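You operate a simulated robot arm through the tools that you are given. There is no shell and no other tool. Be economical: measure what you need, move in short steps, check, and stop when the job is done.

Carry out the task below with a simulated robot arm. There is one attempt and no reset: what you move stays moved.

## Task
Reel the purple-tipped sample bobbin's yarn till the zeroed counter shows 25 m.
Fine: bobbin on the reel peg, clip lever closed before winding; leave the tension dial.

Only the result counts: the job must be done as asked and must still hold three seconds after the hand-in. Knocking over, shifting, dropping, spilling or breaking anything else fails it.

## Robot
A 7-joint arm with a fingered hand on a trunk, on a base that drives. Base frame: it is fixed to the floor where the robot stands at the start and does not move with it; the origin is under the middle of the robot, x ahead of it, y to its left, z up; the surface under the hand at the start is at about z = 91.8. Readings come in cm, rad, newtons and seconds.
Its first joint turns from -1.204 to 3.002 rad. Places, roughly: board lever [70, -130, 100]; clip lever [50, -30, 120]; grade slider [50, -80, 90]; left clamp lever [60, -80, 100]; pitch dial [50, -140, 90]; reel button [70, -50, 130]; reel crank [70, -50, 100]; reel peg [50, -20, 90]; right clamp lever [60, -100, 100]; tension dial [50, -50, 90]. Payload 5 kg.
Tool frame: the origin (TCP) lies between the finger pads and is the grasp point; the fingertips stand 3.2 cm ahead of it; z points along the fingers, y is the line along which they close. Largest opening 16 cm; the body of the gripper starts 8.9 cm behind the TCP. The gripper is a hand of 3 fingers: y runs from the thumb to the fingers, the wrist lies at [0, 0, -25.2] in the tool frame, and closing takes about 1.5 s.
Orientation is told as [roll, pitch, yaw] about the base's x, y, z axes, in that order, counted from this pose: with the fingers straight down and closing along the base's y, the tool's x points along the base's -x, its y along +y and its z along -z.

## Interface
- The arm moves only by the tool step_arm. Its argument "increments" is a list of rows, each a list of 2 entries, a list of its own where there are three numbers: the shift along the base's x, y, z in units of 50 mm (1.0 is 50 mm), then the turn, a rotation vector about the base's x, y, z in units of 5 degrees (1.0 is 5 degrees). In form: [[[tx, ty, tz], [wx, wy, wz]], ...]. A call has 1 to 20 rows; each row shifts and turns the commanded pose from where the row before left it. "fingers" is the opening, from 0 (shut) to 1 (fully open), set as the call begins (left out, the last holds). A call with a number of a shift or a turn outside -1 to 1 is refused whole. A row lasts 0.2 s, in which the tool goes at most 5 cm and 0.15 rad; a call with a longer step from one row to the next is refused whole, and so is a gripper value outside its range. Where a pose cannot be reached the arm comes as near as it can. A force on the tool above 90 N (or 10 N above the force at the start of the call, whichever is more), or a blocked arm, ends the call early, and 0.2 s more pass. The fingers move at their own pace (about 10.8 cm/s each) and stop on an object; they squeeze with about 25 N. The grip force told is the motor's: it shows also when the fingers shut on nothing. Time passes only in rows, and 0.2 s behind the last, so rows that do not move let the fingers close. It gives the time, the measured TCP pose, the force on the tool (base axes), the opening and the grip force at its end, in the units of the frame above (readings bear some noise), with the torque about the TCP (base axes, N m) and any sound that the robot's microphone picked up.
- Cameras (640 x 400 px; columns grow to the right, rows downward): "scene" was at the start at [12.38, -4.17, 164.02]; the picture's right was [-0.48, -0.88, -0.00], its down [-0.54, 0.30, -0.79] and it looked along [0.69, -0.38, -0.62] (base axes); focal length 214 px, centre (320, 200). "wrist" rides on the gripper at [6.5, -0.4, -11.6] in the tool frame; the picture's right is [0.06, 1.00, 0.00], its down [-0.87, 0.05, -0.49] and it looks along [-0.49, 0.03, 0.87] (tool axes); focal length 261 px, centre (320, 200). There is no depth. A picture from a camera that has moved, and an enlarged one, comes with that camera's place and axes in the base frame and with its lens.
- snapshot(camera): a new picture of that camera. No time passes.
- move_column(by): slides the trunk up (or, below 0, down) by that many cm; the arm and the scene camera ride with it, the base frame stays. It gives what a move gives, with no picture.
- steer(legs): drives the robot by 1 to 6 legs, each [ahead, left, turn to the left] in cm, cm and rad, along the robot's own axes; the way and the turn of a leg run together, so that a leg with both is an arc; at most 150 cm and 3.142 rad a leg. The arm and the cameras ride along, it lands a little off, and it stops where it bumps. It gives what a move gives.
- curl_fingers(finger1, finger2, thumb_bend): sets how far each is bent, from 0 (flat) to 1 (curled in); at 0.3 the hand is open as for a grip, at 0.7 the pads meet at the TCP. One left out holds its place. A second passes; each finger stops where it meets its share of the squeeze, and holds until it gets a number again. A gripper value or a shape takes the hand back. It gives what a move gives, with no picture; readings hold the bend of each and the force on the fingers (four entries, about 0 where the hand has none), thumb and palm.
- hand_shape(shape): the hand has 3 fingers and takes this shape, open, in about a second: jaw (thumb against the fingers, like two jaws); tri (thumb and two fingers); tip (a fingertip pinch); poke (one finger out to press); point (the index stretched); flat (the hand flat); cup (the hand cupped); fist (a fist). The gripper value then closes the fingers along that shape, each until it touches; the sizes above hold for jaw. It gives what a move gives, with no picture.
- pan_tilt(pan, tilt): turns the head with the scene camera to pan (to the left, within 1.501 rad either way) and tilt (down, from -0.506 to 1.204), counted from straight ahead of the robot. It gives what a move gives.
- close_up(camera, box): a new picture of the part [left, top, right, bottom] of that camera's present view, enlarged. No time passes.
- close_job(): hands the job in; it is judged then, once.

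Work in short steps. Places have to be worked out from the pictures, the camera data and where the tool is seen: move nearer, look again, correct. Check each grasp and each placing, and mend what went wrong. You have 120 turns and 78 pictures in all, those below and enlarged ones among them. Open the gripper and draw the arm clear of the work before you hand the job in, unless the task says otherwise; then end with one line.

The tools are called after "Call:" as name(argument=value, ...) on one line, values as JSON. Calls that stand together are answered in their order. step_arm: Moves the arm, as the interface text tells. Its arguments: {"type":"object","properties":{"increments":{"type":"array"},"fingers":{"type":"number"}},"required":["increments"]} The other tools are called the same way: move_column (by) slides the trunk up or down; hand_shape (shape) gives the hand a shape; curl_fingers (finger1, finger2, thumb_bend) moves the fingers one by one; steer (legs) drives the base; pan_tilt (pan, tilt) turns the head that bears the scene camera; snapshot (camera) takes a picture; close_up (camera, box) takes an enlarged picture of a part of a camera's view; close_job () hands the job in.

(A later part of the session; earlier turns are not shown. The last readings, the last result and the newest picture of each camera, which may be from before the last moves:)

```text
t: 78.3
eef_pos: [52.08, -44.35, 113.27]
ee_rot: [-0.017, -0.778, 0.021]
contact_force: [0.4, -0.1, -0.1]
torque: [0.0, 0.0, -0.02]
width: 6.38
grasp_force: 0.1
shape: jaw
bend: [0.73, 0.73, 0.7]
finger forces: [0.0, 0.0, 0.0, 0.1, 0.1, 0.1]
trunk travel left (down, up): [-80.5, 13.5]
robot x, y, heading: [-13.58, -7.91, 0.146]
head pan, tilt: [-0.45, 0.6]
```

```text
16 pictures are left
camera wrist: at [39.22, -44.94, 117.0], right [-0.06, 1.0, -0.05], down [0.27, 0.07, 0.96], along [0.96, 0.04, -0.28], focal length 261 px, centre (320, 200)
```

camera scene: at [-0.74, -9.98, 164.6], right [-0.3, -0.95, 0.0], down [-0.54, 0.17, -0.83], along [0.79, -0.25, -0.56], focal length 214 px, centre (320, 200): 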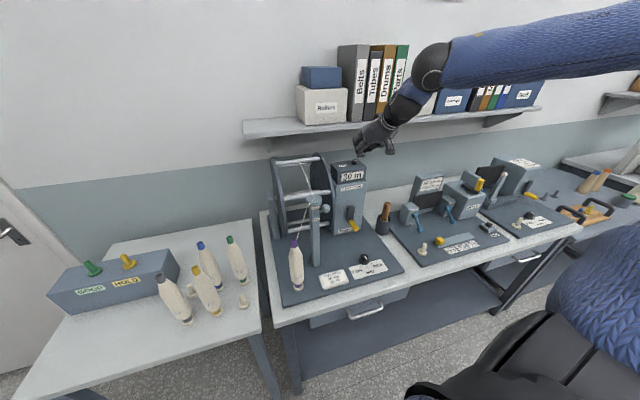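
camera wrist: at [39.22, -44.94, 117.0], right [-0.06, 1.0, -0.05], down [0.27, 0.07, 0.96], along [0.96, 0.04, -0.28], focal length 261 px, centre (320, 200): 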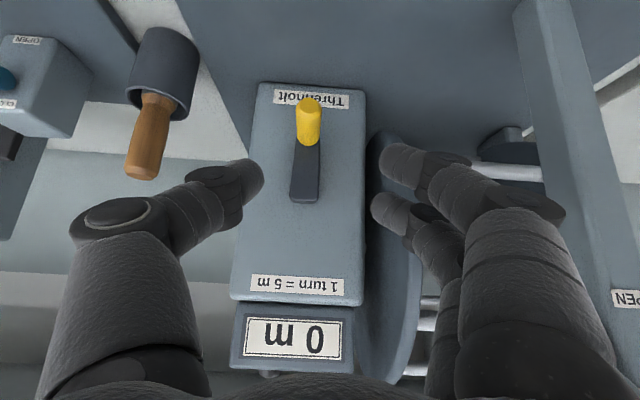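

The wrist camera now sees the counter and the crank: knob at about (61, -45.3, 103.5), pivot z about 108.6, radius about 5. I move in along the tool axis to straddle the knob.

Call:
step_arm(increments=[[[0.4, -0.09, -0.47], [0, 0, 0]], [[0.4, -0.08, -0.47], [0, 0, 0]], [[0.4, 0, -0.47], [0, 0, 0]], [[0.38, 0, -0.47], [0, 0, 0]], [[0, 0, 0], [0, 0, 0]]])

Call:
snapshot(camera="wrist")

```text
t: 79.5
eef_pos: [59.76, -45.36, 103.91]
ee_rot: [-0.014, -0.778, 0.022]
contact_force: [0.1, -0.7, 0.3]
torque: [-0.01, 0.0, -0.03]
width: 6.39
grasp_force: 0.0
shape: jaw
bend: [0.73, 0.73, 0.7]
finger forces: [0.0, 0.1, 0.0, 0.0, 0.0, 0.0]
trunk travel left (down, up): [-80.5, 13.5]
robot x, y, heading: [-13.6, -8.12, 0.149]
head pan, tilt: [-0.45, 0.6]
```

```text
15 pictures are left
camera wrist: at [47.03, -45.78, 107.74], right [-0.06, 1.0, -0.05], down [0.27, 0.07, 0.96], along [0.96, 0.04, -0.28], focal length 261 px, centre (320, 200)
```

wrist: 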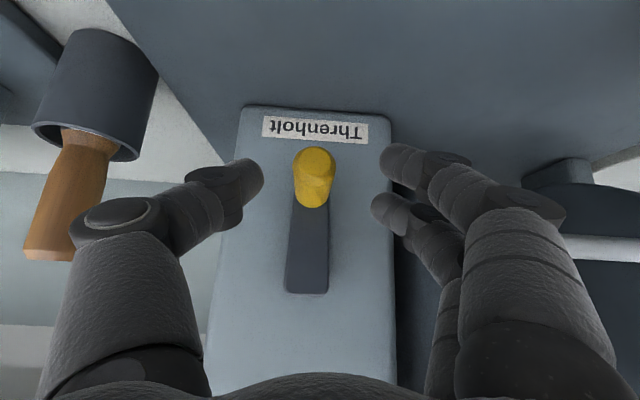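

Knob sits about 0.6 cm below and 0.3 cm to the -y side of the TCP. I adjust and close on it.

Call:
step_arm(increments=[[[0.1, -0.06, -0.12], [0, 0, 0]], [[0, 0, 0], [0, 0, 0]]])

Call:
step_arm(increments=[[[0, 0, 0], [0, 0, 0]], [[0, 0, 0], [0, 0, 0]], [[0, 0, 0], [0, 0, 0]], [[0, 0, 0], [0, 0, 0]], [[0, 0, 0], [0, 0, 0]]], fingers=0)

Call:
snapshot(camera="wrist")

```text
t: 80.1
eef_pos: [60.4, -45.57, 103.29]
ee_rot: [-0.014, -0.779, 0.023]
contact_force: [-0.6, 0.3, -0.9]
torque: [0.02, -0.01, 0.02]
width: 6.39
grasp_force: 0.0
shape: jaw
bend: [0.73, 0.73, 0.7]
finger forces: [0.0, 0.1, 0.1, 0.1, 0.1, 0.0]
trunk travel left (down, up): [-80.5, 13.5]
robot x, y, heading: [-13.83, -7.88, 0.149]
head pan, tilt: [-0.45, 0.6]
```

```text
t: 81.3
eef_pos: [60.5, -45.59, 103.33]
ee_rot: [-0.014, -0.779, 0.021]
contact_force: [1.1, 0.1, -0.3]
torque: [0.01, 0.0, 0.08]
width: 1.62
grasp_force: 25.1
shape: jaw
bend: [0.72, 0.71, 0.7]
finger forces: [11.0, 10.1, 0.0, 0.0, 21.8, 0.0]
trunk travel left (down, up): [-80.5, 13.5]
robot x, y, heading: [-14.27, -8.26, 0.144]
head pan, tilt: [-0.45, 0.6]
```

```text
14 pictures are left
camera wrist: at [47.6, -46.13, 107.13], right [-0.06, 1.0, -0.05], down [0.27, 0.07, 0.96], along [0.96, 0.04, -0.28], focal length 261 px, centre (320, 200)
```

wrist: 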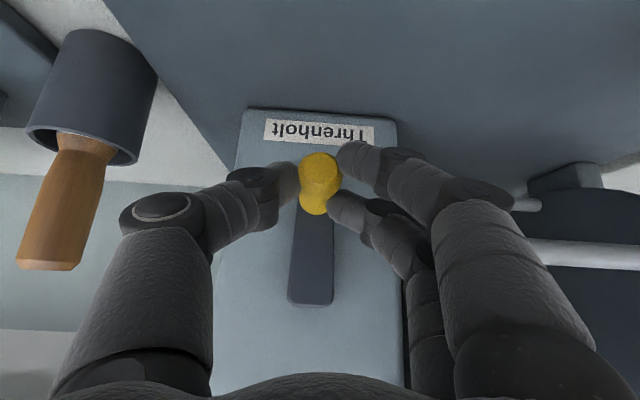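

Knob gripped (1.62 cm). I try the first 45° clockwise as seen from the front (radius 4.7) and check the forces.

Call:
step_arm(increments=[[[0, 0.243, 0.032], [0, 0, 0]], [[0, 0.227, 0.094], [0, 0, 0]], [[0, 0.195, 0.149], [0, 0, 0]]])

Call:
snapshot(camera="wrist")

```text
t: 82.1
eef_pos: [60.3, -41.73, 105.3]
ee_rot: [-0.011, -0.782, 0.026]
contact_force: [-5.8, 19.5, 10.6]
torque: [0.41, -0.08, 0.74]
width: 1.6
grasp_force: 25.2
shape: jaw
bend: [0.72, 0.71, 0.7]
finger forces: [22.9, 19.6, 0.1, 0.1, 15.4, 0.1]
trunk travel left (down, up): [-80.5, 13.5]
robot x, y, heading: [-13.91, -7.95, 0.146]
head pan, tilt: [-0.45, 0.6]
```

```text
13 pictures are left
camera wrist: at [47.46, -42.36, 109.0], right [-0.06, 1.0, -0.05], down [0.27, 0.07, 0.96], along [0.96, 0.04, -0.27], focal length 261 px, centre (320, 200)
```

wrist: 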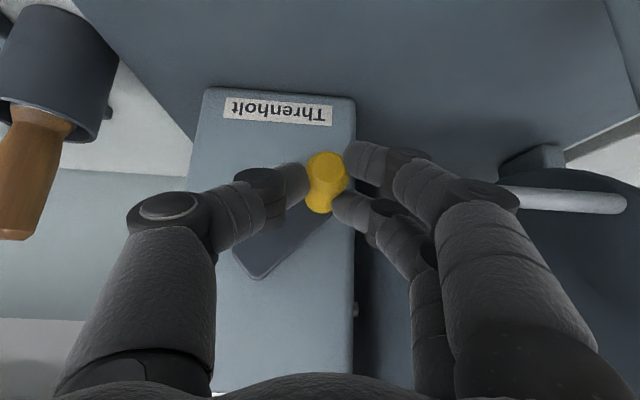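

The crank moves easily with radius about 4.75. I continue to the top (180°) and read the counter.

Call:
step_arm(increments=[[[0, 0.151, 0.197], [0, 0, 0]], [[0, 0.095, 0.229], [0, 0, 0]], [[0, 0.032, 0.246], [0, 0, 0]], [[0, -0.032, 0.246], [0, 0, 0]], [[0, -0.095, 0.229], [0, 0, 0]], [[0, -0.151, 0.197], [0, 0, 0]], [[0, -0.197, 0.151], [0, 0, 0]], [[0, -0.229, 0.095], [0, 0, 0]], [[0, -0.246, 0.032], [0, 0, 0]]])

Call:
close_up(camera="scene", box=[270, 140, 400, 260])

```text
t: 84.1
eef_pos: [60.24, -45.76, 112.88]
ee_rot: [-0.013, -0.779, 0.022]
contact_force: [0.1, -0.2, -0.5]
torque: [0.02, -0.04, -0.01]
width: 0.88
grasp_force: 24.8
shape: jaw
bend: [0.74, 0.73, 0.73]
finger forces: [0.1, 0.0, 0.0, 0.0, 0.0, 0.0]
trunk travel left (down, up): [-80.5, 13.5]
robot x, y, heading: [-13.7, -7.73, 0.145]
head pan, tilt: [-0.45, 0.6]
```

```text
3.33 times, centred on (335, 200) of scene
camera zoom: at [-0.7, -9.97, 164.6], right [-0.3, -0.95, 0.0], down [-0.54, 0.17, -0.82], along [0.79, -0.25, -0.57], focal length 715 px, centre (270, 200)
```

zoom: 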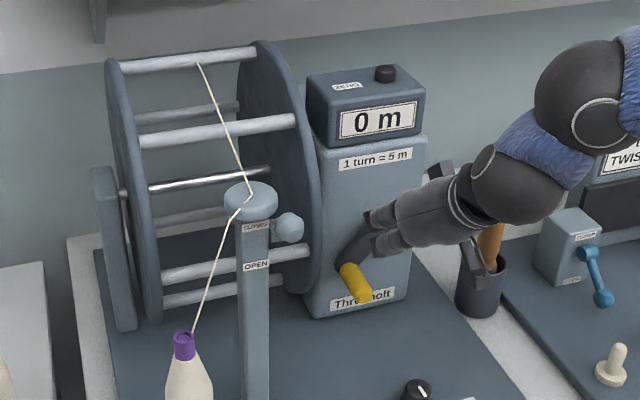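

The grip slipped off when the crank accelerated. The reel has inertia, so I must go slower. The counter still reads 0 m, and the knob rests at about φ = 40°. I back off along the tool axis, open, and re-align.

Call:
step_arm(increments=[[[-0.6, 0, 0.3], [0, 0, 0]], [[-0.5, 0.3, -0.3], [0, 0, 0]], [[0, 0.35, -0.7], [0, 0, 0]], [[0, 0, -0.1], [0, 0, 0]], [[0, 0, 0], [0, 0, 0]], [[0, 0, 0], [0, 0, 0]]], fingers=0.4)

Call:
snapshot(camera="wrist")

```text
t: 85.5
eef_pos: [54.88, -42.68, 108.97]
ee_rot: [-0.013, -0.777, 0.021]
contact_force: [-0.1, 0.3, 0.1]
torque: [0.01, 0.03, 0.0]
width: 6.37
grasp_force: 0.0
shape: jaw
bend: [0.73, 0.73, 0.7]
finger forces: [0.0, 0.1, 0.0, 0.1, 0.0, 0.0]
trunk travel left (down, up): [-80.5, 13.5]
robot x, y, heading: [-13.69, -8.17, 0.143]
head pan, tilt: [-0.45, 0.6]
```

```text
11 pictures are left
camera wrist: at [41.97, -43.11, 112.76], right [-0.06, 1.0, -0.05], down [0.27, 0.07, 0.96], along [0.96, 0.04, -0.28], focal length 261 px, centre (320, 200)
```

wrist: 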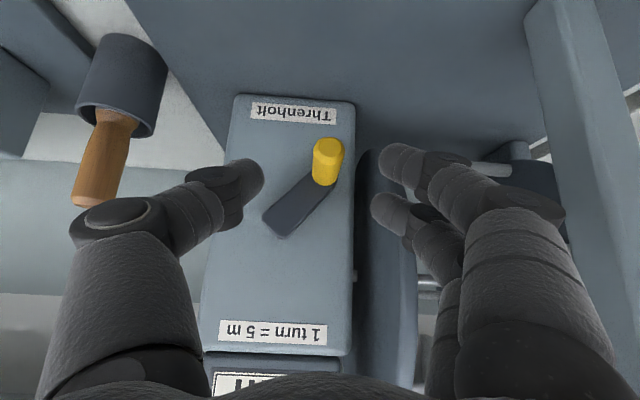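

Knob at (61, -42, 104.4), pivot (-45.2, 108.2), radius about 4.9. I tilt the tool 20° flatter so the three fingertips chuck the knob better, then re-grasp.

Call:
step_arm(increments=[[[0, 0, 0], [0, -1, 0]], [[0, 0, -0.1], [0, -1, 0]], [[0, 0.04, -0.2], [0, -1, 0]], [[0, 0.04, -0.2], [0, -1, 0]], [[0.33, 0.04, -0.14], [0, 0, 0]], [[0.33, 0, -0.13], [0, 0, 0]], [[0.33, 0, -0.13], [0, 0, 0]], [[0, 0, 0], [0, 0, 0]]])

Call:
snapshot(camera="wrist")

```text
t: 87.3
eef_pos: [59.84, -42.18, 104.42]
ee_rot: [-0.033, -1.128, 0.034]
contact_force: [0.0, 0.5, -0.4]
torque: [0.01, 0.06, 0.0]
width: 6.37
grasp_force: 0.1
shape: jaw
bend: [0.73, 0.73, 0.7]
finger forces: [0.1, 0.0, 0.1, 0.1, 0.0, 0.1]
trunk travel left (down, up): [-80.5, 13.5]
robot x, y, heading: [-13.93, -8.0, 0.143]
head pan, tilt: [-0.45, 0.6]
```

```text
10 pictures are left
camera wrist: at [46.45, -42.65, 103.59], right [-0.03, 1.0, -0.07], down [-0.07, 0.07, 1.0], along [1.0, 0.04, 0.07], focal length 261 px, centre (320, 200)
```

wrist: 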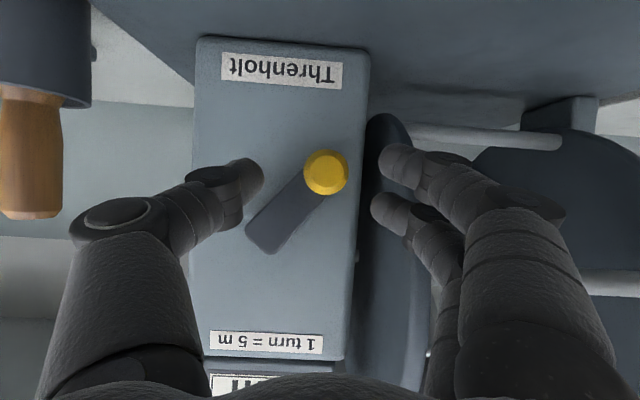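

The knob is seen nearly end-on. I lower 0.6 cm so it sits centred between the two fingers and opposite the thumb, then close.

Call:
step_arm(increments=[[[0.02, 0, -0.12], [0, 0, 0]], [[0, 0, 0], [0, 0, 0]]])

Call:
step_arm(increments=[[[0, 0, 0], [0, 0, 0]], [[0, 0, 0], [0, 0, 0]], [[0, 0, 0], [0, 0, 0]], [[0, 0, 0], [0, 0, 0]], [[0, 0, 0], [0, 0, 0]]], fingers=0)

Call:
snapshot(camera="wrist")

```text
t: 87.9
eef_pos: [59.84, -42.0, 103.79]
ee_rot: [-0.032, -1.129, 0.036]
contact_force: [-0.3, -0.1, 0.9]
torque: [-0.02, 0.03, 0.0]
width: 6.39
grasp_force: 0.1
shape: jaw
bend: [0.73, 0.73, 0.7]
finger forces: [0.0, 0.0, 0.1, 0.0, 0.1, 0.0]
trunk travel left (down, up): [-80.5, 13.5]
robot x, y, heading: [-14.27, -7.89, 0.144]
head pan, tilt: [-0.45, 0.6]
```

```text
t: 89.1
eef_pos: [59.85, -42.16, 103.59]
ee_rot: [-0.031, -1.126, 0.036]
contact_force: [2.8, -0.6, -1.1]
torque: [0.0, -0.08, 0.02]
width: 1.54
grasp_force: 24.8
shape: jaw
bend: [0.72, 0.72, 0.7]
finger forces: [10.8, 9.8, 0.0, 0.0, 22.3, 0.0]
trunk travel left (down, up): [-80.5, 13.5]
robot x, y, heading: [-13.59, -8.17, 0.149]
head pan, tilt: [-0.45, 0.6]
```

```text
9 pictures are left
camera wrist: at [46.57, -42.58, 102.98], right [-0.03, 1.0, -0.07], down [-0.07, 0.07, 1.0], along [1.0, 0.04, 0.07], focal length 261 px, centre (320, 200)
```

wrist: 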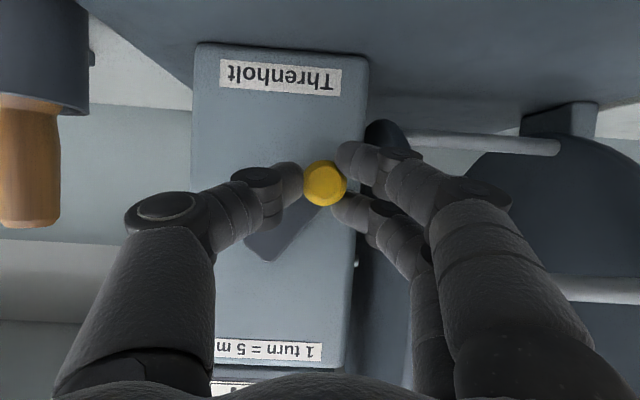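

Now it's a proper three-point chuck. I turn slowly, 6° per row from φ = 40° to 100°, and check forces.

Call:
step_arm(increments=[[[0, 0.075, 0.07], [0, 0, 0]], [[0, 0.0673, 0.0774], [0, 0, 0]], [[0, 0.0588, 0.084], [0, 0, 0]], [[0, 0.0497, 0.0897], [0, 0, 0]], [[0, 0.0401, 0.0944], [0, 0, 0]], [[0, 0.03, 0.0981], [0, 0, 0]], [[0, 0.0196, 0.1007], [0, 0, 0]], [[0, 0.0089, 0.1022], [0, 0, 0]], [[0, -0.0018, 0.1026], [0, 0, 0]], [[0, -0.0125, 0.1018], [0, 0, 0]]])

```text
t: 91.3
eef_pos: [59.79, -40.24, 107.96]
ee_rot: [-0.035, -1.123, 0.04]
contact_force: [-8.5, 11.8, -24.5]
torque: [-0.02, 0.33, 0.61]
width: 1.37
grasp_force: 25.4
shape: jaw
bend: [0.71, 0.72, 0.7]
finger forces: [25.3, 16.5, 0.0, 0.0, 15.3, 0.1]
trunk travel left (down, up): [-80.5, 13.5]
robot x, y, heading: [-13.8, -7.96, 0.149]
head pan, tilt: [-0.45, 0.6]
```

There's about 25 N of resistance against the motion and a modest outward pull. I check whether the knob is still centred in the grip and what the counter shows.

Call:
snapshot(camera="wrist")

```text
8 pictures are left
camera wrist: at [46.51, -40.79, 107.4], right [-0.04, 1.0, -0.07], down [-0.07, 0.07, 1.0], along [1.0, 0.04, 0.06], focal length 261 px, centre (320, 200)
```

wrist: 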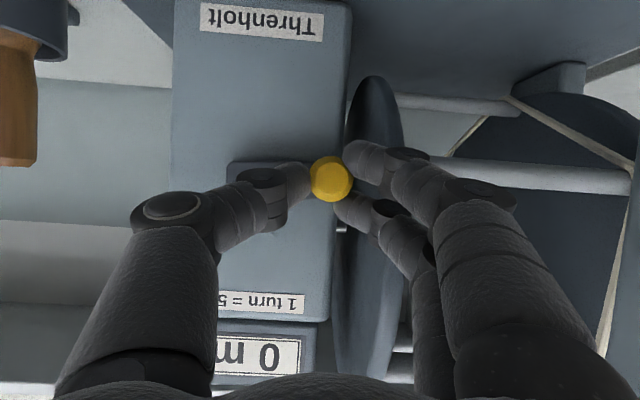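

The chuck holds with only about 0.3 cm of shift. Refit gives radius about 5.15 with center (in TCP terms) at about (-45.45, 107.7). I continue slowly from φ = 96° to 156°.

Call:
step_arm(increments=[[[0, -0.0169, 0.1065], [0, 0, 0]], [[0, -0.0279, 0.1041], [0, 0, 0]], [[0, -0.0386, 0.1006], [0, 0, 0]], [[0, -0.0489, 0.0961], [0, 0, 0]], [[0, -0.0587, 0.0904], [0, 0, 0]], [[0, -0.0678, 0.0838], [0, 0, 0]], [[0, -0.0762, 0.0762], [0, 0, 0]], [[0, -0.0838, 0.0678], [0, 0, 0]], [[0, -0.0904, 0.0587], [0, 0, 0]], [[0, -0.0961, 0.0489], [0, 0, 0]]])

```text
t: 93.5
eef_pos: [59.76, -43.05, 113.08]
ee_rot: [-0.035, -1.135, 0.037]
contact_force: [-8.7, 25.0, 34.3]
torque: [0.86, -0.97, 0.9]
width: 1.72
grasp_force: 25.3
shape: jaw
bend: [0.69, 0.71, 0.74]
finger forces: [20.5, 34.6, 0.1, 0.0, 19.0, 0.0]
trunk travel left (down, up): [-80.5, 13.5]
robot x, y, heading: [-13.53, -7.7, 0.15]
head pan, tilt: [-0.45, 0.6]
```

Outward force of about 41 N means my circle is slightly low. Refit gives center (-45.6, 108.35) and radius 5.3. I correct outward and continue to φ = 218°.

Call:
step_arm(increments=[[[0, -0.02, 0.18], [0, 0, 0]], [[0, -0.1049, 0.0361], [0, 0, 0]], [[0, -0.1082, 0.025], [0, 0, 0]], [[0, -0.1102, 0.0135], [0, 0, 0]], [[0, -0.111, 0.0019], [0, 0, 0]], [[0, -0.1106, -0.0097], [0, 0, 0]], [[0, -0.109, -0.0212], [0, 0, 0]], [[0, -0.1061, -0.0325], [0, 0, 0]], [[0, -0.1022, -0.0434], [0, 0, 0]], [[0, -0.0971, -0.0538], [0, 0, 0]], [[0, -0.0909, -0.0637], [0, 0, 0]]])

```text
t: 95.9
eef_pos: [59.83, -48.08, 112.58]
ee_rot: [-0.031, -1.127, 0.041]
contact_force: [-16.8, 19.2, -27.4]
torque: [-0.46, 0.52, 0.88]
width: 1.26
grasp_force: 24.9
shape: jaw
bend: [0.74, 0.7, 0.73]
finger forces: [0.0, 24.2, 0.0, 0.1, 15.6, 0.0]
trunk travel left (down, up): [-80.5, 13.5]
robot x, y, heading: [-13.93, -7.87, 0.141]
head pan, tilt: [-0.45, 0.6]
```

Forces flipped inward and finger 1 lost contact. I check the grip before continuing.

Call:
snapshot(camera="wrist")

```text
7 pictures are left
camera wrist: at [46.53, -48.84, 111.97], right [-0.04, 1.0, -0.07], down [-0.07, 0.07, 1.0], along [1.0, 0.04, 0.07], focal length 261 px, centre (320, 200)
```

wrist: 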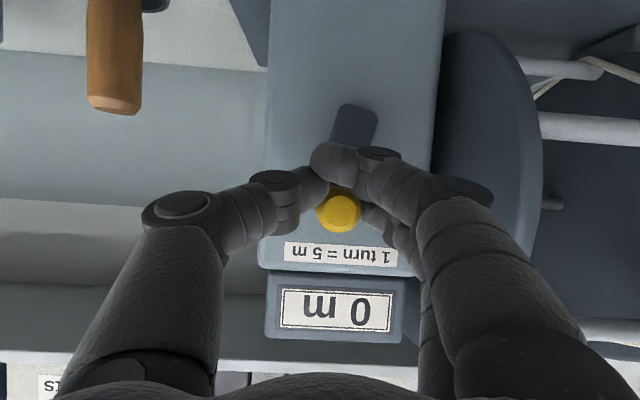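

The counter shows whole turns (still 0 m). Refitting the knob positions seen so far gives radius about 5.7 and pivot about (-45.6, 107.7); my radius was too small, which caused the slip. I open, recentre on the knob at φ of about 197°, and view.

Call:
step_arm(increments=[[[0, 0, 0], [0, 0, 0]], [[0, 0, 0], [0, 0, 0]], [[0, 0.13, 0.12], [0, 0, 0]], [[0, 0.13, 0.12], [0, 0, 0]], [[0, 0, 0], [0, 0, 0]]], fingers=0.4)

Call:
snapshot(camera="wrist")

```text
t: 97.1
eef_pos: [59.72, -47.51, 113.81]
ee_rot: [-0.031, -1.127, 0.034]
contact_force: [0.1, -0.7, -0.3]
torque: [-0.03, 0.0, -0.03]
width: 6.34
grasp_force: 0.0
shape: jaw
bend: [0.73, 0.73, 0.7]
finger forces: [0.1, 0.0, 0.0, 0.1, 0.0, 0.0]
trunk travel left (down, up): [-80.5, 13.5]
robot x, y, heading: [-13.99, -7.95, 0.146]
head pan, tilt: [-0.45, 0.6]
```

```text
6 pictures are left
camera wrist: at [46.47, -47.91, 113.15], right [-0.03, 1.0, -0.07], down [-0.07, 0.07, 1.0], along [1.0, 0.04, 0.07], focal length 261 px, centre (320, 200)
```

wrist: 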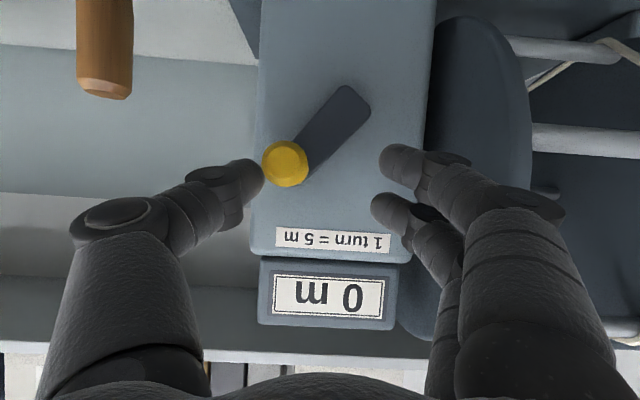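

The clear view shows the knob at (-49.2, 112.4), φ about 217°. With the knob tip at x of about 60, all sightings fit center (-45.6, 107.7) and radius 5.8. I recentre, close, and check the balance of finger forces.

Call:
step_arm(increments=[[[0.04, -0.19, -0.09], [0, 0, 0]], [[0.04, -0.19, -0.09], [0, 0, 0]], [[0, 0, 0], [0, 0, 0]]])

Call:
step_arm(increments=[[[0, 0, 0], [0, 0, 0]], [[0, 0, 0], [0, 0, 0]], [[0, 0, 0], [0, 0, 0]], [[0, 0, 0], [0, 0, 0]], [[0, 0, 0], [0, 0, 0]]], fingers=0)

Call:
step_arm(increments=[[[0, -0.0923, -0.0788], [0, 0, 0]], [[0, -0.0836, -0.0881], [0, 0, 0]], [[0, -0.0739, -0.0963], [0, 0, 0]], [[0, -0.0634, -0.1035], [0, 0, 0]], [[0, -0.0523, -0.1096], [0, 0, 0]]])

```text
t: 97.9
eef_pos: [60.34, -49.2, 112.86]
ee_rot: [-0.031, -1.125, 0.038]
contact_force: [0.8, -0.9, -0.7]
torque: [-0.01, -0.02, 0.02]
width: 6.35
grasp_force: 0.1
shape: jaw
bend: [0.73, 0.73, 0.7]
finger forces: [0.0, 0.1, 0.0, 0.0, 0.0, 0.0]
trunk travel left (down, up): [-80.5, 13.5]
robot x, y, heading: [-13.85, -7.86, 0.148]
head pan, tilt: [-0.45, 0.6]
```

```text
t: 99.1
eef_pos: [60.33, -49.17, 112.91]
ee_rot: [-0.031, -1.125, 0.037]
contact_force: [2.3, -0.9, -0.6]
torque: [0.0, -0.09, 0.07]
width: 1.54
grasp_force: 25.0
shape: jaw
bend: [0.7, 0.7, 0.7]
finger forces: [11.4, 10.0, 0.1, 0.0, 21.6, 0.0]
trunk travel left (down, up): [-80.5, 13.5]
robot x, y, heading: [-14.07, -7.8, 0.147]
head pan, tilt: [-0.45, 0.6]
```

```text
t: 100.3
eef_pos: [60.34, -50.98, 110.71]
ee_rot: [-0.035, -1.128, 0.04]
contact_force: [-9.9, 10.7, -1.6]
torque: [0.14, 0.01, 0.4]
width: 1.42
grasp_force: 25.4
shape: jaw
bend: [0.7, 0.7, 0.7]
finger forces: [17.7, 16.7, 0.0, 0.1, 19.5, 0.0]
trunk travel left (down, up): [-80.5, 13.5]
robot x, y, heading: [-14.14, -8.02, 0.148]
head pan, tilt: [-0.45, 0.6]
```

Forces are now low (about 10 N inward). I trim the radius to 5.6 and continue to φ = 307°.

Call:
step_arm(increments=[[[0, -0.0111, -0.1215], [0, 0, 0]], [[0, -0.0274, -0.114], [0, 0, 0]], [[0, -0.0153, -0.1162], [0, 0, 0]], [[0, -0.0031, -0.1172], [0, 0, 0]], [[0, 0.0092, -0.1168], [0, 0, 0]], [[0, 0.0214, -0.1152], [0, 0, 0]], [[0, 0.0333, -0.1124], [0, 0, 0]], [[0, 0.0449, -0.1083], [0, 0, 0]], [[0, 0.0559, -0.103], [0, 0, 0]], [[0, 0.0664, -0.0966], [0, 0, 0]]])

```text
t: 102.5
eef_pos: [60.2, -49.88, 104.89]
ee_rot: [-0.035, -1.123, 0.042]
contact_force: [-1.4, 11.4, -5.6]
torque: [0.13, -0.01, 0.44]
width: 1.42
grasp_force: 24.7
shape: jaw
bend: [0.69, 0.7, 0.7]
finger forces: [17.7, 15.6, 0.2, 0.0, 17.3, 0.1]
trunk travel left (down, up): [-80.5, 13.5]
robot x, y, heading: [-14.07, -7.74, 0.149]
head pan, tilt: [-0.45, 0.6]
```

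Working well, with forces around 12 N. Radius 5.5 from here; I continue through the bottom to φ = 7.5°.

Call:
step_arm(increments=[[[0, 0.0748, -0.0876], [0, 0, 0]], [[0, 0.0835, -0.0793], [0, 0, 0]], [[0, 0.0914, -0.0701], [0, 0, 0]], [[0, 0.0982, -0.0602], [0, 0, 0]], [[0, 0.1039, -0.0496], [0, 0, 0]], [[0, 0.1085, -0.0384], [0, 0, 0]], [[0, 0.112, -0.0269], [0, 0, 0]], [[0, 0.1142, -0.015], [0, 0, 0]], [[0, 0.1151, -0.003], [0, 0, 0]], [[0, 0.1148, 0.009], [0, 0, 0]]])

Call:
close_up(camera="scene", box=[270, 140, 400, 260])

```text
t: 104.7
eef_pos: [60.2, -45.09, 102.75]
ee_rot: [-0.033, -1.124, 0.038]
contact_force: [-9.6, 4.2, -17.8]
torque: [0.13, 0.32, 0.15]
width: 1.46
grasp_force: 24.8
shape: jaw
bend: [0.7, 0.7, 0.7]
finger forces: [19.4, 11.9, 0.0, 0.1, 19.7, 0.1]
trunk travel left (down, up): [-80.5, 13.5]
robot x, y, heading: [-14.2, -8.07, 0.144]
head pan, tilt: [-0.45, 0.6]
```

```text
3.33 times, centred on (335, 200) of scene
camera zoom: at [-0.6, -9.89, 164.57], right [-0.3, -0.95, 0.0], down [-0.54, 0.17, -0.82], along [0.79, -0.25, -0.57], focal length 715 px, centre (270, 200)
```

zoom: 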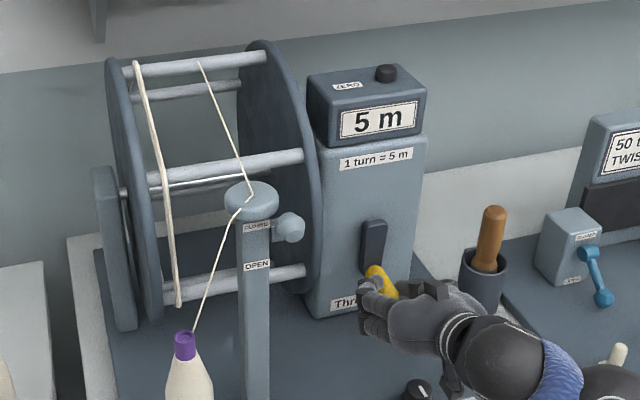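

The counter reads 5 m after one turn, so the direction is right and four turns remain. I trim the radius and continue φ 7.5 → 67.5°.

Call:
step_arm(increments=[[[0, 0.1163, -0.0184], [0, 0, 0]], [[0, 0.1134, 0.0336], [0, 0, 0]], [[0, 0.1093, 0.0453], [0, 0, 0]], [[0, 0.1039, 0.0565], [0, 0, 0]], [[0, 0.0975, 0.067], [0, 0, 0]], [[0, 0.09, 0.0768], [0, 0, 0]], [[0, 0.0814, 0.0858], [0, 0, 0]], [[0, 0.072, 0.0939], [0, 0, 0]], [[0, 0.0618, 0.1009], [0, 0, 0]], [[0, 0.0509, 0.1067], [0, 0, 0]]])

```text
t: 106.9
eef_pos: [60.42, -40.56, 106.46]
ee_rot: [-0.03, -1.131, 0.035]
contact_force: [-3.4, 11.7, 0.5]
torque: [0.17, 0.17, 0.33]
width: 1.22
grasp_force: 24.8
shape: jaw
bend: [0.69, 0.72, 0.72]
finger forces: [22.7, 0.0, 0.0, 0.0, 14.2, 0.0]
trunk travel left (down, up): [-80.5, 13.5]
robot x, y, heading: [-13.91, -7.38, 0.141]
head pan, tilt: [-0.45, 0.6]
```

Finger 2 lost load because the knob has crept toward finger 1. I open slightly, shift the hand 0.7 cm down to recentre, and close again to compare finger loads.

Call:
step_arm(increments=[[[0, 0, 0], [0, 0, 0]], [[0, 0, 0], [0, 0, 0]], [[0, 0.02, -0.14], [0, 0, 0]], [[0, 0, 0], [0, 0, 0]]], fingers=0.25)

Call:
close_up(camera="wrist", box=[220, 120, 420, 300])

```text
t: 107.9
eef_pos: [60.34, -40.59, 105.46]
ee_rot: [-0.031, -1.126, 0.038]
contact_force: [-0.4, -1.3, -0.4]
torque: [0.01, 0.03, 0.0]
width: 3.97
grasp_force: 0.1
shape: jaw
bend: [0.73, 0.73, 0.7]
finger forces: [0.0, 0.6, 0.0, 0.1, 0.0, 0.1]
trunk travel left (down, up): [-80.5, 13.5]
robot x, y, heading: [-13.81, -7.7, 0.151]
head pan, tilt: [-0.45, 0.6]
```

```text
2.22 times, centred on (320, 210) of wrist
camera zoom: at [47.02, -41.11, 104.63], right [-0.03, 1.0, -0.07], down [-0.07, 0.07, 1.0], along [1.0, 0.04, 0.07], focal length 579 px, centre (320, 178)
```

zoom: 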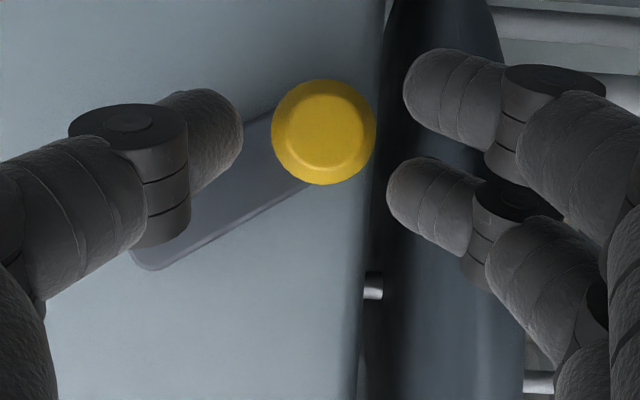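

Good view: the knob is nearly centred at φ of about 57° and radius of about 5.8. I shift 0.4 cm more down, close, and turn to φ = 117°.

Call:
step_arm(increments=[[[0, 0, -0.08], [0, 0, 0]], [[0, 0, 0], [0, 0, 0]]])

Call:
step_arm(increments=[[[0, 0, 0], [0, 0, 0]], [[0, 0, 0], [0, 0, 0]], [[0, 0, 0], [0, 0, 0]], [[0, 0, 0], [0, 0, 0]]], fingers=0)

Call:
step_arm(increments=[[[0, 0.0602, 0.1043], [0, 0, 0]], [[0, 0.049, 0.11], [0, 0, 0]], [[0, 0.0372, 0.1145], [0, 0, 0]], [[0, 0.025, 0.1178], [0, 0, 0]], [[0, 0.0126, 0.1197], [0, 0, 0]]])

Call:
step_arm(increments=[[[0, 0, 0.1204], [0, 0, 0]], [[0, -0.0126, 0.1197], [0, 0, 0]], [[0, -0.025, 0.1178], [0, 0, 0]], [[0, -0.0372, 0.1145], [0, 0, 0]], [[0, -0.049, 0.11], [0, 0, 0]]])

```text
t: 108.5
eef_pos: [60.2, -40.61, 104.93]
ee_rot: [-0.03, -1.126, 0.035]
contact_force: [0.1, -0.5, 0.4]
torque: [0.0, 0.05, 0.03]
width: 3.97
grasp_force: 0.1
shape: jaw
bend: [0.73, 0.73, 0.7]
finger forces: [0.0, 0.0, 0.1, 0.0, 0.1, 0.0]
trunk travel left (down, up): [-80.5, 13.5]
robot x, y, heading: [-13.98, -7.69, 0.145]
head pan, tilt: [-0.45, 0.6]
```

```text
t: 109.5
eef_pos: [60.3, -40.59, 105.0]
ee_rot: [-0.033, -1.126, 0.036]
contact_force: [2.1, -0.1, -0.9]
torque: [0.03, -0.06, 0.0]
width: 1.47
grasp_force: 24.9
shape: jaw
bend: [0.71, 0.72, 0.7]
finger forces: [9.1, 11.2, 0.0, 0.1, 21.9, 0.1]
trunk travel left (down, up): [-80.5, 13.5]
robot x, y, heading: [-13.65, -7.8, 0.142]
head pan, tilt: [-0.45, 0.6]
```

```text
t: 110.7
eef_pos: [60.29, -39.89, 108.28]
ee_rot: [-0.029, -1.132, 0.031]
contact_force: [-7.4, -5.1, -8.2]
torque: [-0.1, 0.25, -0.06]
width: 1.22
grasp_force: 24.9
shape: jaw
bend: [0.69, 0.74, 0.7]
finger forces: [18.2, 0.0, 0.0, 0.0, 18.6, 0.0]
trunk travel left (down, up): [-80.5, 13.5]
robot x, y, heading: [-13.92, -7.82, 0.151]
head pan, tilt: [-0.45, 0.6]
```

```text
t: 111.9
eef_pos: [60.19, -40.19, 111.32]
ee_rot: [-0.029, -1.134, 0.031]
contact_force: [5.2, 2.9, 18.7]
torque: [0.14, -0.3, 0.14]
width: 1.15
grasp_force: 25.6
shape: jaw
bend: [0.69, 0.74, 0.71]
finger forces: [19.4, 0.0, 0.1, 0.0, 24.1, 0.1]
trunk travel left (down, up): [-80.5, 13.5]
robot x, y, heading: [-13.79, -7.97, 0.146]
head pan, tilt: [-0.45, 0.6]
```

Still held (finger 1 and thumb) with low forces. I continue to φ = 177° in two chunks.

Call:
step_arm(increments=[[[0, -0.0602, 0.1043], [0, 0, 0]], [[0, -0.0708, 0.0974], [0, 0, 0]], [[0, -0.0806, 0.0895], [0, 0, 0]], [[0, -0.0895, 0.0806], [0, 0, 0]], [[0, -0.0974, 0.0708], [0, 0, 0]]])

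Call:
step_arm(increments=[[[0, -0.1043, 0.0602], [0, 0, 0]], [[0, -0.11, 0.049], [0, 0, 0]], [[0, -0.1145, 0.0372], [0, 0, 0]], [[0, -0.1178, 0.025], [0, 0, 0]], [[0, -0.1197, 0.0126], [0, 0, 0]]])

```text
t: 113.1
eef_pos: [60.46, -42.58, 112.76]
ee_rot: [-0.029, -1.126, 0.03]
contact_force: [0.5, -0.3, -0.8]
torque: [0.02, -0.05, 0.04]
width: 0.81
grasp_force: 24.7
shape: jaw
bend: [0.73, 0.74, 0.73]
finger forces: [0.0, 0.1, 0.0, 0.0, 0.0, 0.1]
trunk travel left (down, up): [-80.5, 13.5]
robot x, y, heading: [-13.62, -7.93, 0.148]
head pan, tilt: [-0.45, 0.6]
```

```text
t: 114.3
eef_pos: [60.25, -45.1, 113.95]
ee_rot: [-0.03, -1.126, 0.036]
contact_force: [-1.3, -0.7, 0.4]
torque: [0.03, -0.02, -0.01]
width: 0.8
grasp_force: 24.5
shape: jaw
bend: [0.73, 0.74, 0.73]
finger forces: [0.0, 0.1, 0.1, 0.1, 0.0, 0.0]
trunk travel left (down, up): [-80.5, 13.5]
robot x, y, heading: [-14.01, -7.9, 0.145]
head pan, tilt: [-0.45, 0.6]
```

The squeezed grip keeps ejecting the knob, so I change method. The closed fingertips become a solid peg that pushes the knob from behind around the same circle; it cannot pass the knob. I retreat, go behind the knob at φ = 51°, insert, and sweep 60° first.

Call:
step_arm(increments=[[[-0.5, 0, 0], [0, 0, 0]], [[-0.5, 0, 0], [0, 0, 0]], [[0, 0.26, -0.63], [0, 0, 0]], [[0, 0.26, -0.63], [0, 0, 0]], [[0, 0.26, -0.61], [0, 0, 0]], [[0, 0, 0], [0, 0, 0]]], fingers=0)

Call:
close_up(camera="wrist", box=[200, 60, 440, 300])

```text
t: 115.7
eef_pos: [55.37, -41.38, 104.66]
ee_rot: [-0.029, -1.127, 0.034]
contact_force: [0.1, 0.4, 0.1]
torque: [-0.03, -0.02, -0.01]
width: 0.79
grasp_force: 25.3
shape: jaw
bend: [0.73, 0.74, 0.73]
finger forces: [0.1, 0.0, 0.1, 0.0, 0.1, 0.1]
trunk travel left (down, up): [-80.5, 13.5]
robot x, y, heading: [-13.76, -7.95, 0.145]
head pan, tilt: [-0.45, 0.6]
```

```text
1.67 times, centred on (320, 180) of wrist
camera zoom: at [42.09, -41.86, 103.79], right [-0.03, 1.0, -0.07], down [-0.07, 0.07, 1.0], along [1.0, 0.04, 0.07], focal length 434 px, centre (320, 233)
```

zoom: 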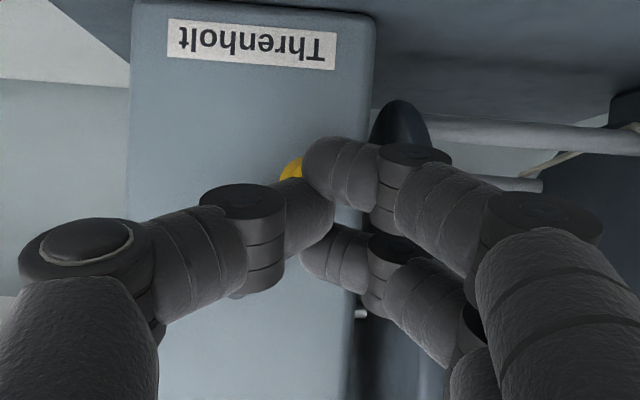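

The knob has dropped back to φ of about 35°. I go behind it at φ = -9°, insert the peg, and sweep 60°, watching for steady pushing force.

Call:
step_arm(increments=[[[0, -0.5, -0.2], [0, 0, 0]], [[0, -0.52, -0.2], [0, 0, 0]], [[0.5, 0, 0], [0, 0, 0]], [[0.5, 0, 0], [0, 0, 0]], [[0, 0, 0], [0, 0, 0]]])

Call:
step_arm(increments=[[[0, 0.1197, -0.0126], [0, 0, 0]], [[0, 0.1204, 0], [0, 0, 0]], [[0, 0.1197, 0.0126], [0, 0, 0]], [[0, 0.1178, 0.025], [0, 0, 0]], [[0, 0.1145, 0.0372], [0, 0, 0]], [[0, 0.11, 0.049], [0, 0, 0]]])

Call:
step_arm(increments=[[[0, 0.1043, 0.0602], [0, 0, 0]], [[0, 0.0974, 0.0708], [0, 0, 0]], [[0, 0.0895, 0.0806], [0, 0, 0]], [[0, 0.0806, 0.0895], [0, 0, 0]]])

```text
t: 116.9
eef_pos: [60.28, -46.38, 102.58]
ee_rot: [-0.032, -1.127, 0.032]
contact_force: [-4.7, -7.6, 3.9]
torque: [0.21, -0.1, 0.07]
width: 0.74
grasp_force: 25.3
shape: jaw
bend: [0.73, 0.74, 0.73]
finger forces: [0.0, 9.8, 0.0, 0.0, 0.0, 0.0]
trunk travel left (down, up): [-80.5, 13.5]
robot x, y, heading: [-13.87, -8.07, 0.149]
head pan, tilt: [-0.45, 0.6]
```

```text
t: 118.3
eef_pos: [60.34, -42.58, 103.04]
ee_rot: [-0.03, -1.126, 0.037]
contact_force: [-0.6, 0.0, 0.2]
torque: [0.01, 0.01, 0.0]
width: 0.74
grasp_force: 25.0
shape: jaw
bend: [0.73, 0.74, 0.73]
finger forces: [0.0, 0.0, 0.0, 0.1, 0.0, 0.0]
trunk travel left (down, up): [-80.5, 13.5]
robot x, y, heading: [-13.83, -8.02, 0.146]
head pan, tilt: [-0.45, 0.6]
```

```text
t: 119.3
eef_pos: [60.35, -40.75, 104.7]
ee_rot: [-0.031, -1.128, 0.037]
contact_force: [0.7, -0.2, -0.5]
torque: [0.02, -0.01, 0.0]
width: 0.76
grasp_force: 25.4
shape: jaw
bend: [0.73, 0.74, 0.73]
finger forces: [0.1, 0.0, 0.0, 0.0, 0.0, 0.0]
trunk travel left (down, up): [-80.5, 13.5]
robot x, y, heading: [-14.18, -8.11, 0.148]
head pan, tilt: [-0.45, 0.6]
```

Near-zero force: the knob either coasts ahead or was missed. I sweep another 120° and look from the scene camera.

Call:
step_arm(increments=[[[0, 0.0708, 0.0974], [0, 0, 0]], [[0, 0.0602, 0.1043], [0, 0, 0]], [[0, 0.049, 0.11], [0, 0, 0]], [[0, 0.0372, 0.1145], [0, 0, 0]], [[0, 0.025, 0.1178], [0, 0, 0]], [[0, 0.0126, 0.1197], [0, 0, 0]], [[0, 0, 0.1204], [0, 0, 0]], [[0, -0.0126, 0.1197], [0, 0, 0]], [[0, -0.025, 0.1178], [0, 0, 0]], [[0, -0.0372, 0.1145], [0, 0, 0]], [[0, -0.049, 0.11], [0, 0, 0]], [[0, -0.0602, 0.1043], [0, 0, 0]], [[0, -0.0708, 0.0974], [0, 0, 0]], [[0, -0.0806, 0.0895], [0, 0, 0]], [[0, -0.0895, 0.0806], [0, 0, 0]], [[0, -0.0974, 0.0708], [0, 0, 0]], [[0, -0.1043, 0.0602], [0, 0, 0]], [[0, -0.11, 0.049], [0, 0, 0]], [[0, -0.1145, 0.0372], [0, 0, 0]], [[0, -0.1178, 0.025], [0, 0, 0]]])

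Call:
close_up(camera="scene", box=[300, 150, 400, 250])

```text
t: 123.5
eef_pos: [60.34, -44.52, 113.91]
ee_rot: [-0.032, -1.126, 0.037]
contact_force: [-0.1, 0.4, 0.4]
torque: [0.01, 0.0, -0.02]
width: 0.77
grasp_force: 24.3
shape: jaw
bend: [0.73, 0.74, 0.72]
finger forces: [0.1, 0.0, 0.0, 0.0, 0.0, 0.0]
trunk travel left (down, up): [-80.5, 13.5]
robot x, y, heading: [-13.9, -8.37, 0.144]
head pan, tilt: [-0.45, 0.6]
```

```text
4.00 times, centred on (350, 200) of scene
camera zoom: at [-0.67, -9.89, 164.6], right [-0.3, -0.95, 0.0], down [-0.54, 0.17, -0.82], along [0.79, -0.25, -0.57], focal length 858 px, centre (200, 200)
```

zoom: 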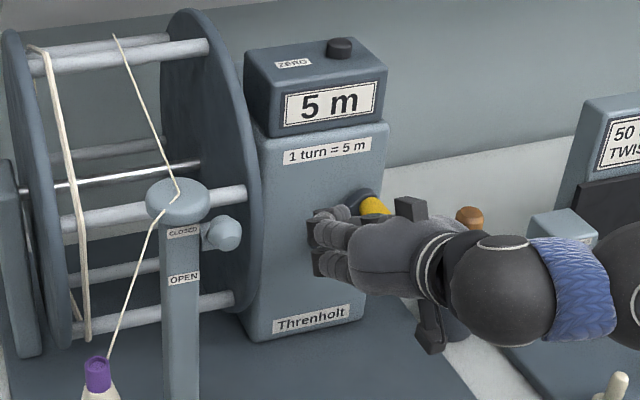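

Excellent: the peg works, and the knob is ahead at φ of about 220° of turn 2. Next full circle of pushing is three 120° blocks, with the peg going 171° → 171°.

Call:
step_arm(increments=[[[0, -0.1197, 0.0126], [0, 0, 0]], [[0, -0.1204, 0], [0, 0, 0]], [[0, -0.1197, -0.0126], [0, 0, 0]], [[0, -0.1178, -0.025], [0, 0, 0]], [[0, -0.1145, -0.0372], [0, 0, 0]], [[0, -0.11, -0.049], [0, 0, 0]], [[0, -0.1043, -0.0602], [0, 0, 0]], [[0, -0.0974, -0.0708], [0, 0, 0]], [[0, -0.0895, -0.0806], [0, 0, 0]], [[0, -0.0806, -0.0895], [0, 0, 0]], [[0, -0.0708, -0.0974], [0, 0, 0]], [[0, -0.0602, -0.1043], [0, 0, 0]], [[0, -0.049, -0.11], [0, 0, 0]], [[0, -0.0372, -0.1145], [0, 0, 0]], [[0, -0.025, -0.1178], [0, 0, 0]], [[0, -0.0126, -0.1197], [0, 0, 0]], [[0, 0, -0.1204], [0, 0, 0]], [[0, 0.0126, -0.1197], [0, 0, 0]], [[0, 0.025, -0.1178], [0, 0, 0]], [[0, 0.0372, -0.1145], [0, 0, 0]]])

Call:
step_arm(increments=[[[0, 0.049, -0.11], [0, 0, 0]], [[0, 0.0602, -0.1043], [0, 0, 0]], [[0, 0.0708, -0.0974], [0, 0, 0]], [[0, 0.0806, -0.0895], [0, 0, 0]], [[0, 0.0895, -0.0806], [0, 0, 0]], [[0, 0.0974, -0.0708], [0, 0, 0]], [[0, 0.1043, -0.0602], [0, 0, 0]], [[0, 0.11, -0.049], [0, 0, 0]], [[0, 0.1145, -0.0372], [0, 0, 0]], [[0, 0.1178, -0.025], [0, 0, 0]], [[0, 0.1197, -0.0126], [0, 0, 0]], [[0, 0.1204, 0], [0, 0, 0]], [[0, 0.1197, 0.0126], [0, 0, 0]], [[0, 0.1178, 0.025], [0, 0, 0]], [[0, 0.1145, 0.0372], [0, 0, 0]], [[0, 0.11, 0.049], [0, 0, 0]], [[0, 0.1043, 0.0602], [0, 0, 0]], [[0, 0.0974, 0.0708], [0, 0, 0]], [[0, 0.0895, 0.0806], [0, 0, 0]], [[0, 0.0806, 0.0895], [0, 0, 0]]])

Call:
step_arm(increments=[[[0, 0.0708, 0.0974], [0, 0, 0]], [[0, 0.0602, 0.1043], [0, 0, 0]], [[0, 0.049, 0.11], [0, 0, 0]], [[0, 0.0372, 0.1145], [0, 0, 0]], [[0, 0.025, 0.1178], [0, 0, 0]], [[0, 0.0126, 0.1197], [0, 0, 0]], [[0, 0, 0.1204], [0, 0, 0]], [[0, -0.0126, 0.1197], [0, 0, 0]], [[0, -0.025, 0.1178], [0, 0, 0]], [[0, -0.0372, 0.1145], [0, 0, 0]], [[0, -0.049, 0.11], [0, 0, 0]], [[0, -0.0602, 0.1043], [0, 0, 0]], [[0, -0.0708, 0.0974], [0, 0, 0]], [[0, -0.0806, 0.0895], [0, 0, 0]], [[0, -0.0895, 0.0806], [0, 0, 0]], [[0, -0.0974, 0.0708], [0, 0, 0]], [[0, -0.1043, 0.0602], [0, 0, 0]], [[0, -0.11, 0.049], [0, 0, 0]], [[0, -0.1145, 0.0372], [0, 0, 0]], [[0, -0.1178, 0.025], [0, 0, 0]]])

```text
t: 127.7
eef_pos: [60.24, -50.73, 106.16]
ee_rot: [-0.03, -1.126, 0.037]
contact_force: [0.4, -0.5, -0.9]
torque: [0.02, 0.0, -0.01]
width: 0.77
grasp_force: 25.0
shape: jaw
bend: [0.73, 0.74, 0.73]
finger forces: [0.0, 0.0, 0.1, 0.0, 0.0, 0.0]
trunk travel left (down, up): [-80.5, 13.5]
robot x, y, heading: [-13.49, -7.94, 0.145]
head pan, tilt: [-0.45, 0.6]
```

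```text
t: 131.9
eef_pos: [60.3, -40.92, 104.61]
ee_rot: [-0.032, -1.127, 0.036]
contact_force: [-0.3, -0.8, -0.5]
torque: [-0.01, 0.01, -0.03]
width: 0.76
grasp_force: 25.3
shape: jaw
bend: [0.73, 0.74, 0.73]
finger forces: [0.0, 0.0, 0.1, 0.0, 0.0, 0.1]
trunk travel left (down, up): [-80.5, 13.5]
robot x, y, heading: [-13.9, -8.06, 0.148]
head pan, tilt: [-0.45, 0.6]
```

```text
t: 136.1
eef_pos: [60.38, -44.37, 113.87]
ee_rot: [-0.032, -1.128, 0.034]
contact_force: [-0.3, 0.3, 0.2]
torque: [0.0, 0.01, 0.02]
width: 0.77
grasp_force: 25.1
shape: jaw
bend: [0.73, 0.74, 0.73]
finger forces: [0.0, 0.0, 0.0, 0.0, 0.0, 0.0]
trunk travel left (down, up): [-80.5, 13.5]
robot x, y, heading: [-14.02, -8.01, 0.147]
head pan, tilt: [-0.45, 0.6]
```

Smooth and force-free (the knob coasts just ahead). Peg total is now 891°. I push the next full circle to 1251°.

Call:
step_arm(increments=[[[0, -0.1197, 0.0126], [0, 0, 0]], [[0, -0.1204, 0], [0, 0, 0]], [[0, -0.1197, -0.0126], [0, 0, 0]], [[0, -0.1178, -0.025], [0, 0, 0]], [[0, -0.1145, -0.0372], [0, 0, 0]], [[0, -0.11, -0.049], [0, 0, 0]], [[0, -0.1043, -0.0602], [0, 0, 0]], [[0, -0.0974, -0.0708], [0, 0, 0]], [[0, -0.0895, -0.0806], [0, 0, 0]], [[0, -0.0806, -0.0895], [0, 0, 0]], [[0, -0.0708, -0.0974], [0, 0, 0]], [[0, -0.0602, -0.1043], [0, 0, 0]], [[0, -0.049, -0.11], [0, 0, 0]], [[0, -0.0372, -0.1145], [0, 0, 0]], [[0, -0.025, -0.1178], [0, 0, 0]], [[0, -0.0126, -0.1197], [0, 0, 0]], [[0, 0, -0.1204], [0, 0, 0]], [[0, 0.0126, -0.1197], [0, 0, 0]], [[0, 0.025, -0.1178], [0, 0, 0]], [[0, 0.0372, -0.1145], [0, 0, 0]]])

Call:
step_arm(increments=[[[0, 0.049, -0.11], [0, 0, 0]], [[0, 0.0602, -0.1043], [0, 0, 0]], [[0, 0.0708, -0.0974], [0, 0, 0]], [[0, 0.0806, -0.0895], [0, 0, 0]], [[0, 0.0895, -0.0806], [0, 0, 0]], [[0, 0.0974, -0.0708], [0, 0, 0]], [[0, 0.1043, -0.0602], [0, 0, 0]], [[0, 0.11, -0.049], [0, 0, 0]], [[0, 0.1145, -0.0372], [0, 0, 0]], [[0, 0.1178, -0.025], [0, 0, 0]], [[0, 0.1197, -0.0126], [0, 0, 0]], [[0, 0.1204, 0], [0, 0, 0]], [[0, 0.1197, 0.0126], [0, 0, 0]], [[0, 0.1178, 0.025], [0, 0, 0]], [[0, 0.1145, 0.0372], [0, 0, 0]], [[0, 0.11, 0.049], [0, 0, 0]], [[0, 0.1043, 0.0602], [0, 0, 0]], [[0, 0.0974, 0.0708], [0, 0, 0]], [[0, 0.0895, 0.0806], [0, 0, 0]], [[0, 0.0806, 0.0895], [0, 0, 0]]])

Call:
step_arm(increments=[[[0, 0.0708, 0.0974], [0, 0, 0]], [[0, 0.0602, 0.1043], [0, 0, 0]], [[0, 0.049, 0.11], [0, 0, 0]], [[0, 0.0372, 0.1145], [0, 0, 0]], [[0, 0.025, 0.1178], [0, 0, 0]], [[0, 0.0126, 0.1197], [0, 0, 0]], [[0, 0, 0.1204], [0, 0, 0]], [[0, -0.0126, 0.1197], [0, 0, 0]], [[0, -0.025, 0.1178], [0, 0, 0]], [[0, -0.0372, 0.1145], [0, 0, 0]], [[0, -0.049, 0.11], [0, 0, 0]], [[0, -0.0602, 0.1043], [0, 0, 0]], [[0, -0.0708, 0.0974], [0, 0, 0]], [[0, -0.0806, 0.0895], [0, 0, 0]], [[0, -0.0895, 0.0806], [0, 0, 0]], [[0, -0.0974, 0.0708], [0, 0, 0]], [[0, -0.1043, 0.0602], [0, 0, 0]], [[0, -0.11, 0.049], [0, 0, 0]], [[0, -0.1145, 0.0372], [0, 0, 0]], [[0, -0.1178, 0.025], [0, 0, 0]]])

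```text
t: 140.3
eef_pos: [60.35, -50.8, 106.14]
ee_rot: [-0.029, -1.125, 0.036]
contact_force: [-1.2, -0.1, -0.2]
torque: [0.01, 0.03, 0.03]
width: 0.77
grasp_force: 24.9
shape: jaw
bend: [0.73, 0.74, 0.73]
finger forces: [0.1, 0.1, 0.0, 0.1, 0.1, 0.0]
trunk travel left (down, up): [-80.5, 13.5]
robot x, y, heading: [-13.9, -7.78, 0.149]
head pan, tilt: [-0.45, 0.6]
```

```text
t: 144.5
eef_pos: [60.16, -40.88, 104.65]
ee_rot: [-0.03, -1.125, 0.035]
contact_force: [-0.5, -0.8, -0.1]
torque: [0.01, 0.03, -0.02]
width: 0.75
grasp_force: 24.7
shape: jaw
bend: [0.73, 0.74, 0.73]
finger forces: [0.1, 0.1, 0.0, 0.0, 0.0, 0.0]
trunk travel left (down, up): [-80.5, 13.5]
robot x, y, heading: [-14.06, -8.03, 0.15]
head pan, tilt: [-0.45, 0.6]
```

```text
t: 148.7
eef_pos: [60.18, -44.63, 113.84]
ee_rot: [-0.028, -1.128, 0.035]
contact_force: [0.1, -0.4, -0.3]
torque: [0.0, -0.02, -0.01]
width: 0.76
grasp_force: 25.1
shape: jaw
bend: [0.73, 0.74, 0.73]
finger forces: [0.1, 0.1, 0.0, 0.0, 0.0, 0.0]
trunk travel left (down, up): [-80.5, 13.5]
robot x, y, heading: [-13.69, -7.79, 0.148]
head pan, tilt: [-0.45, 0.6]
```

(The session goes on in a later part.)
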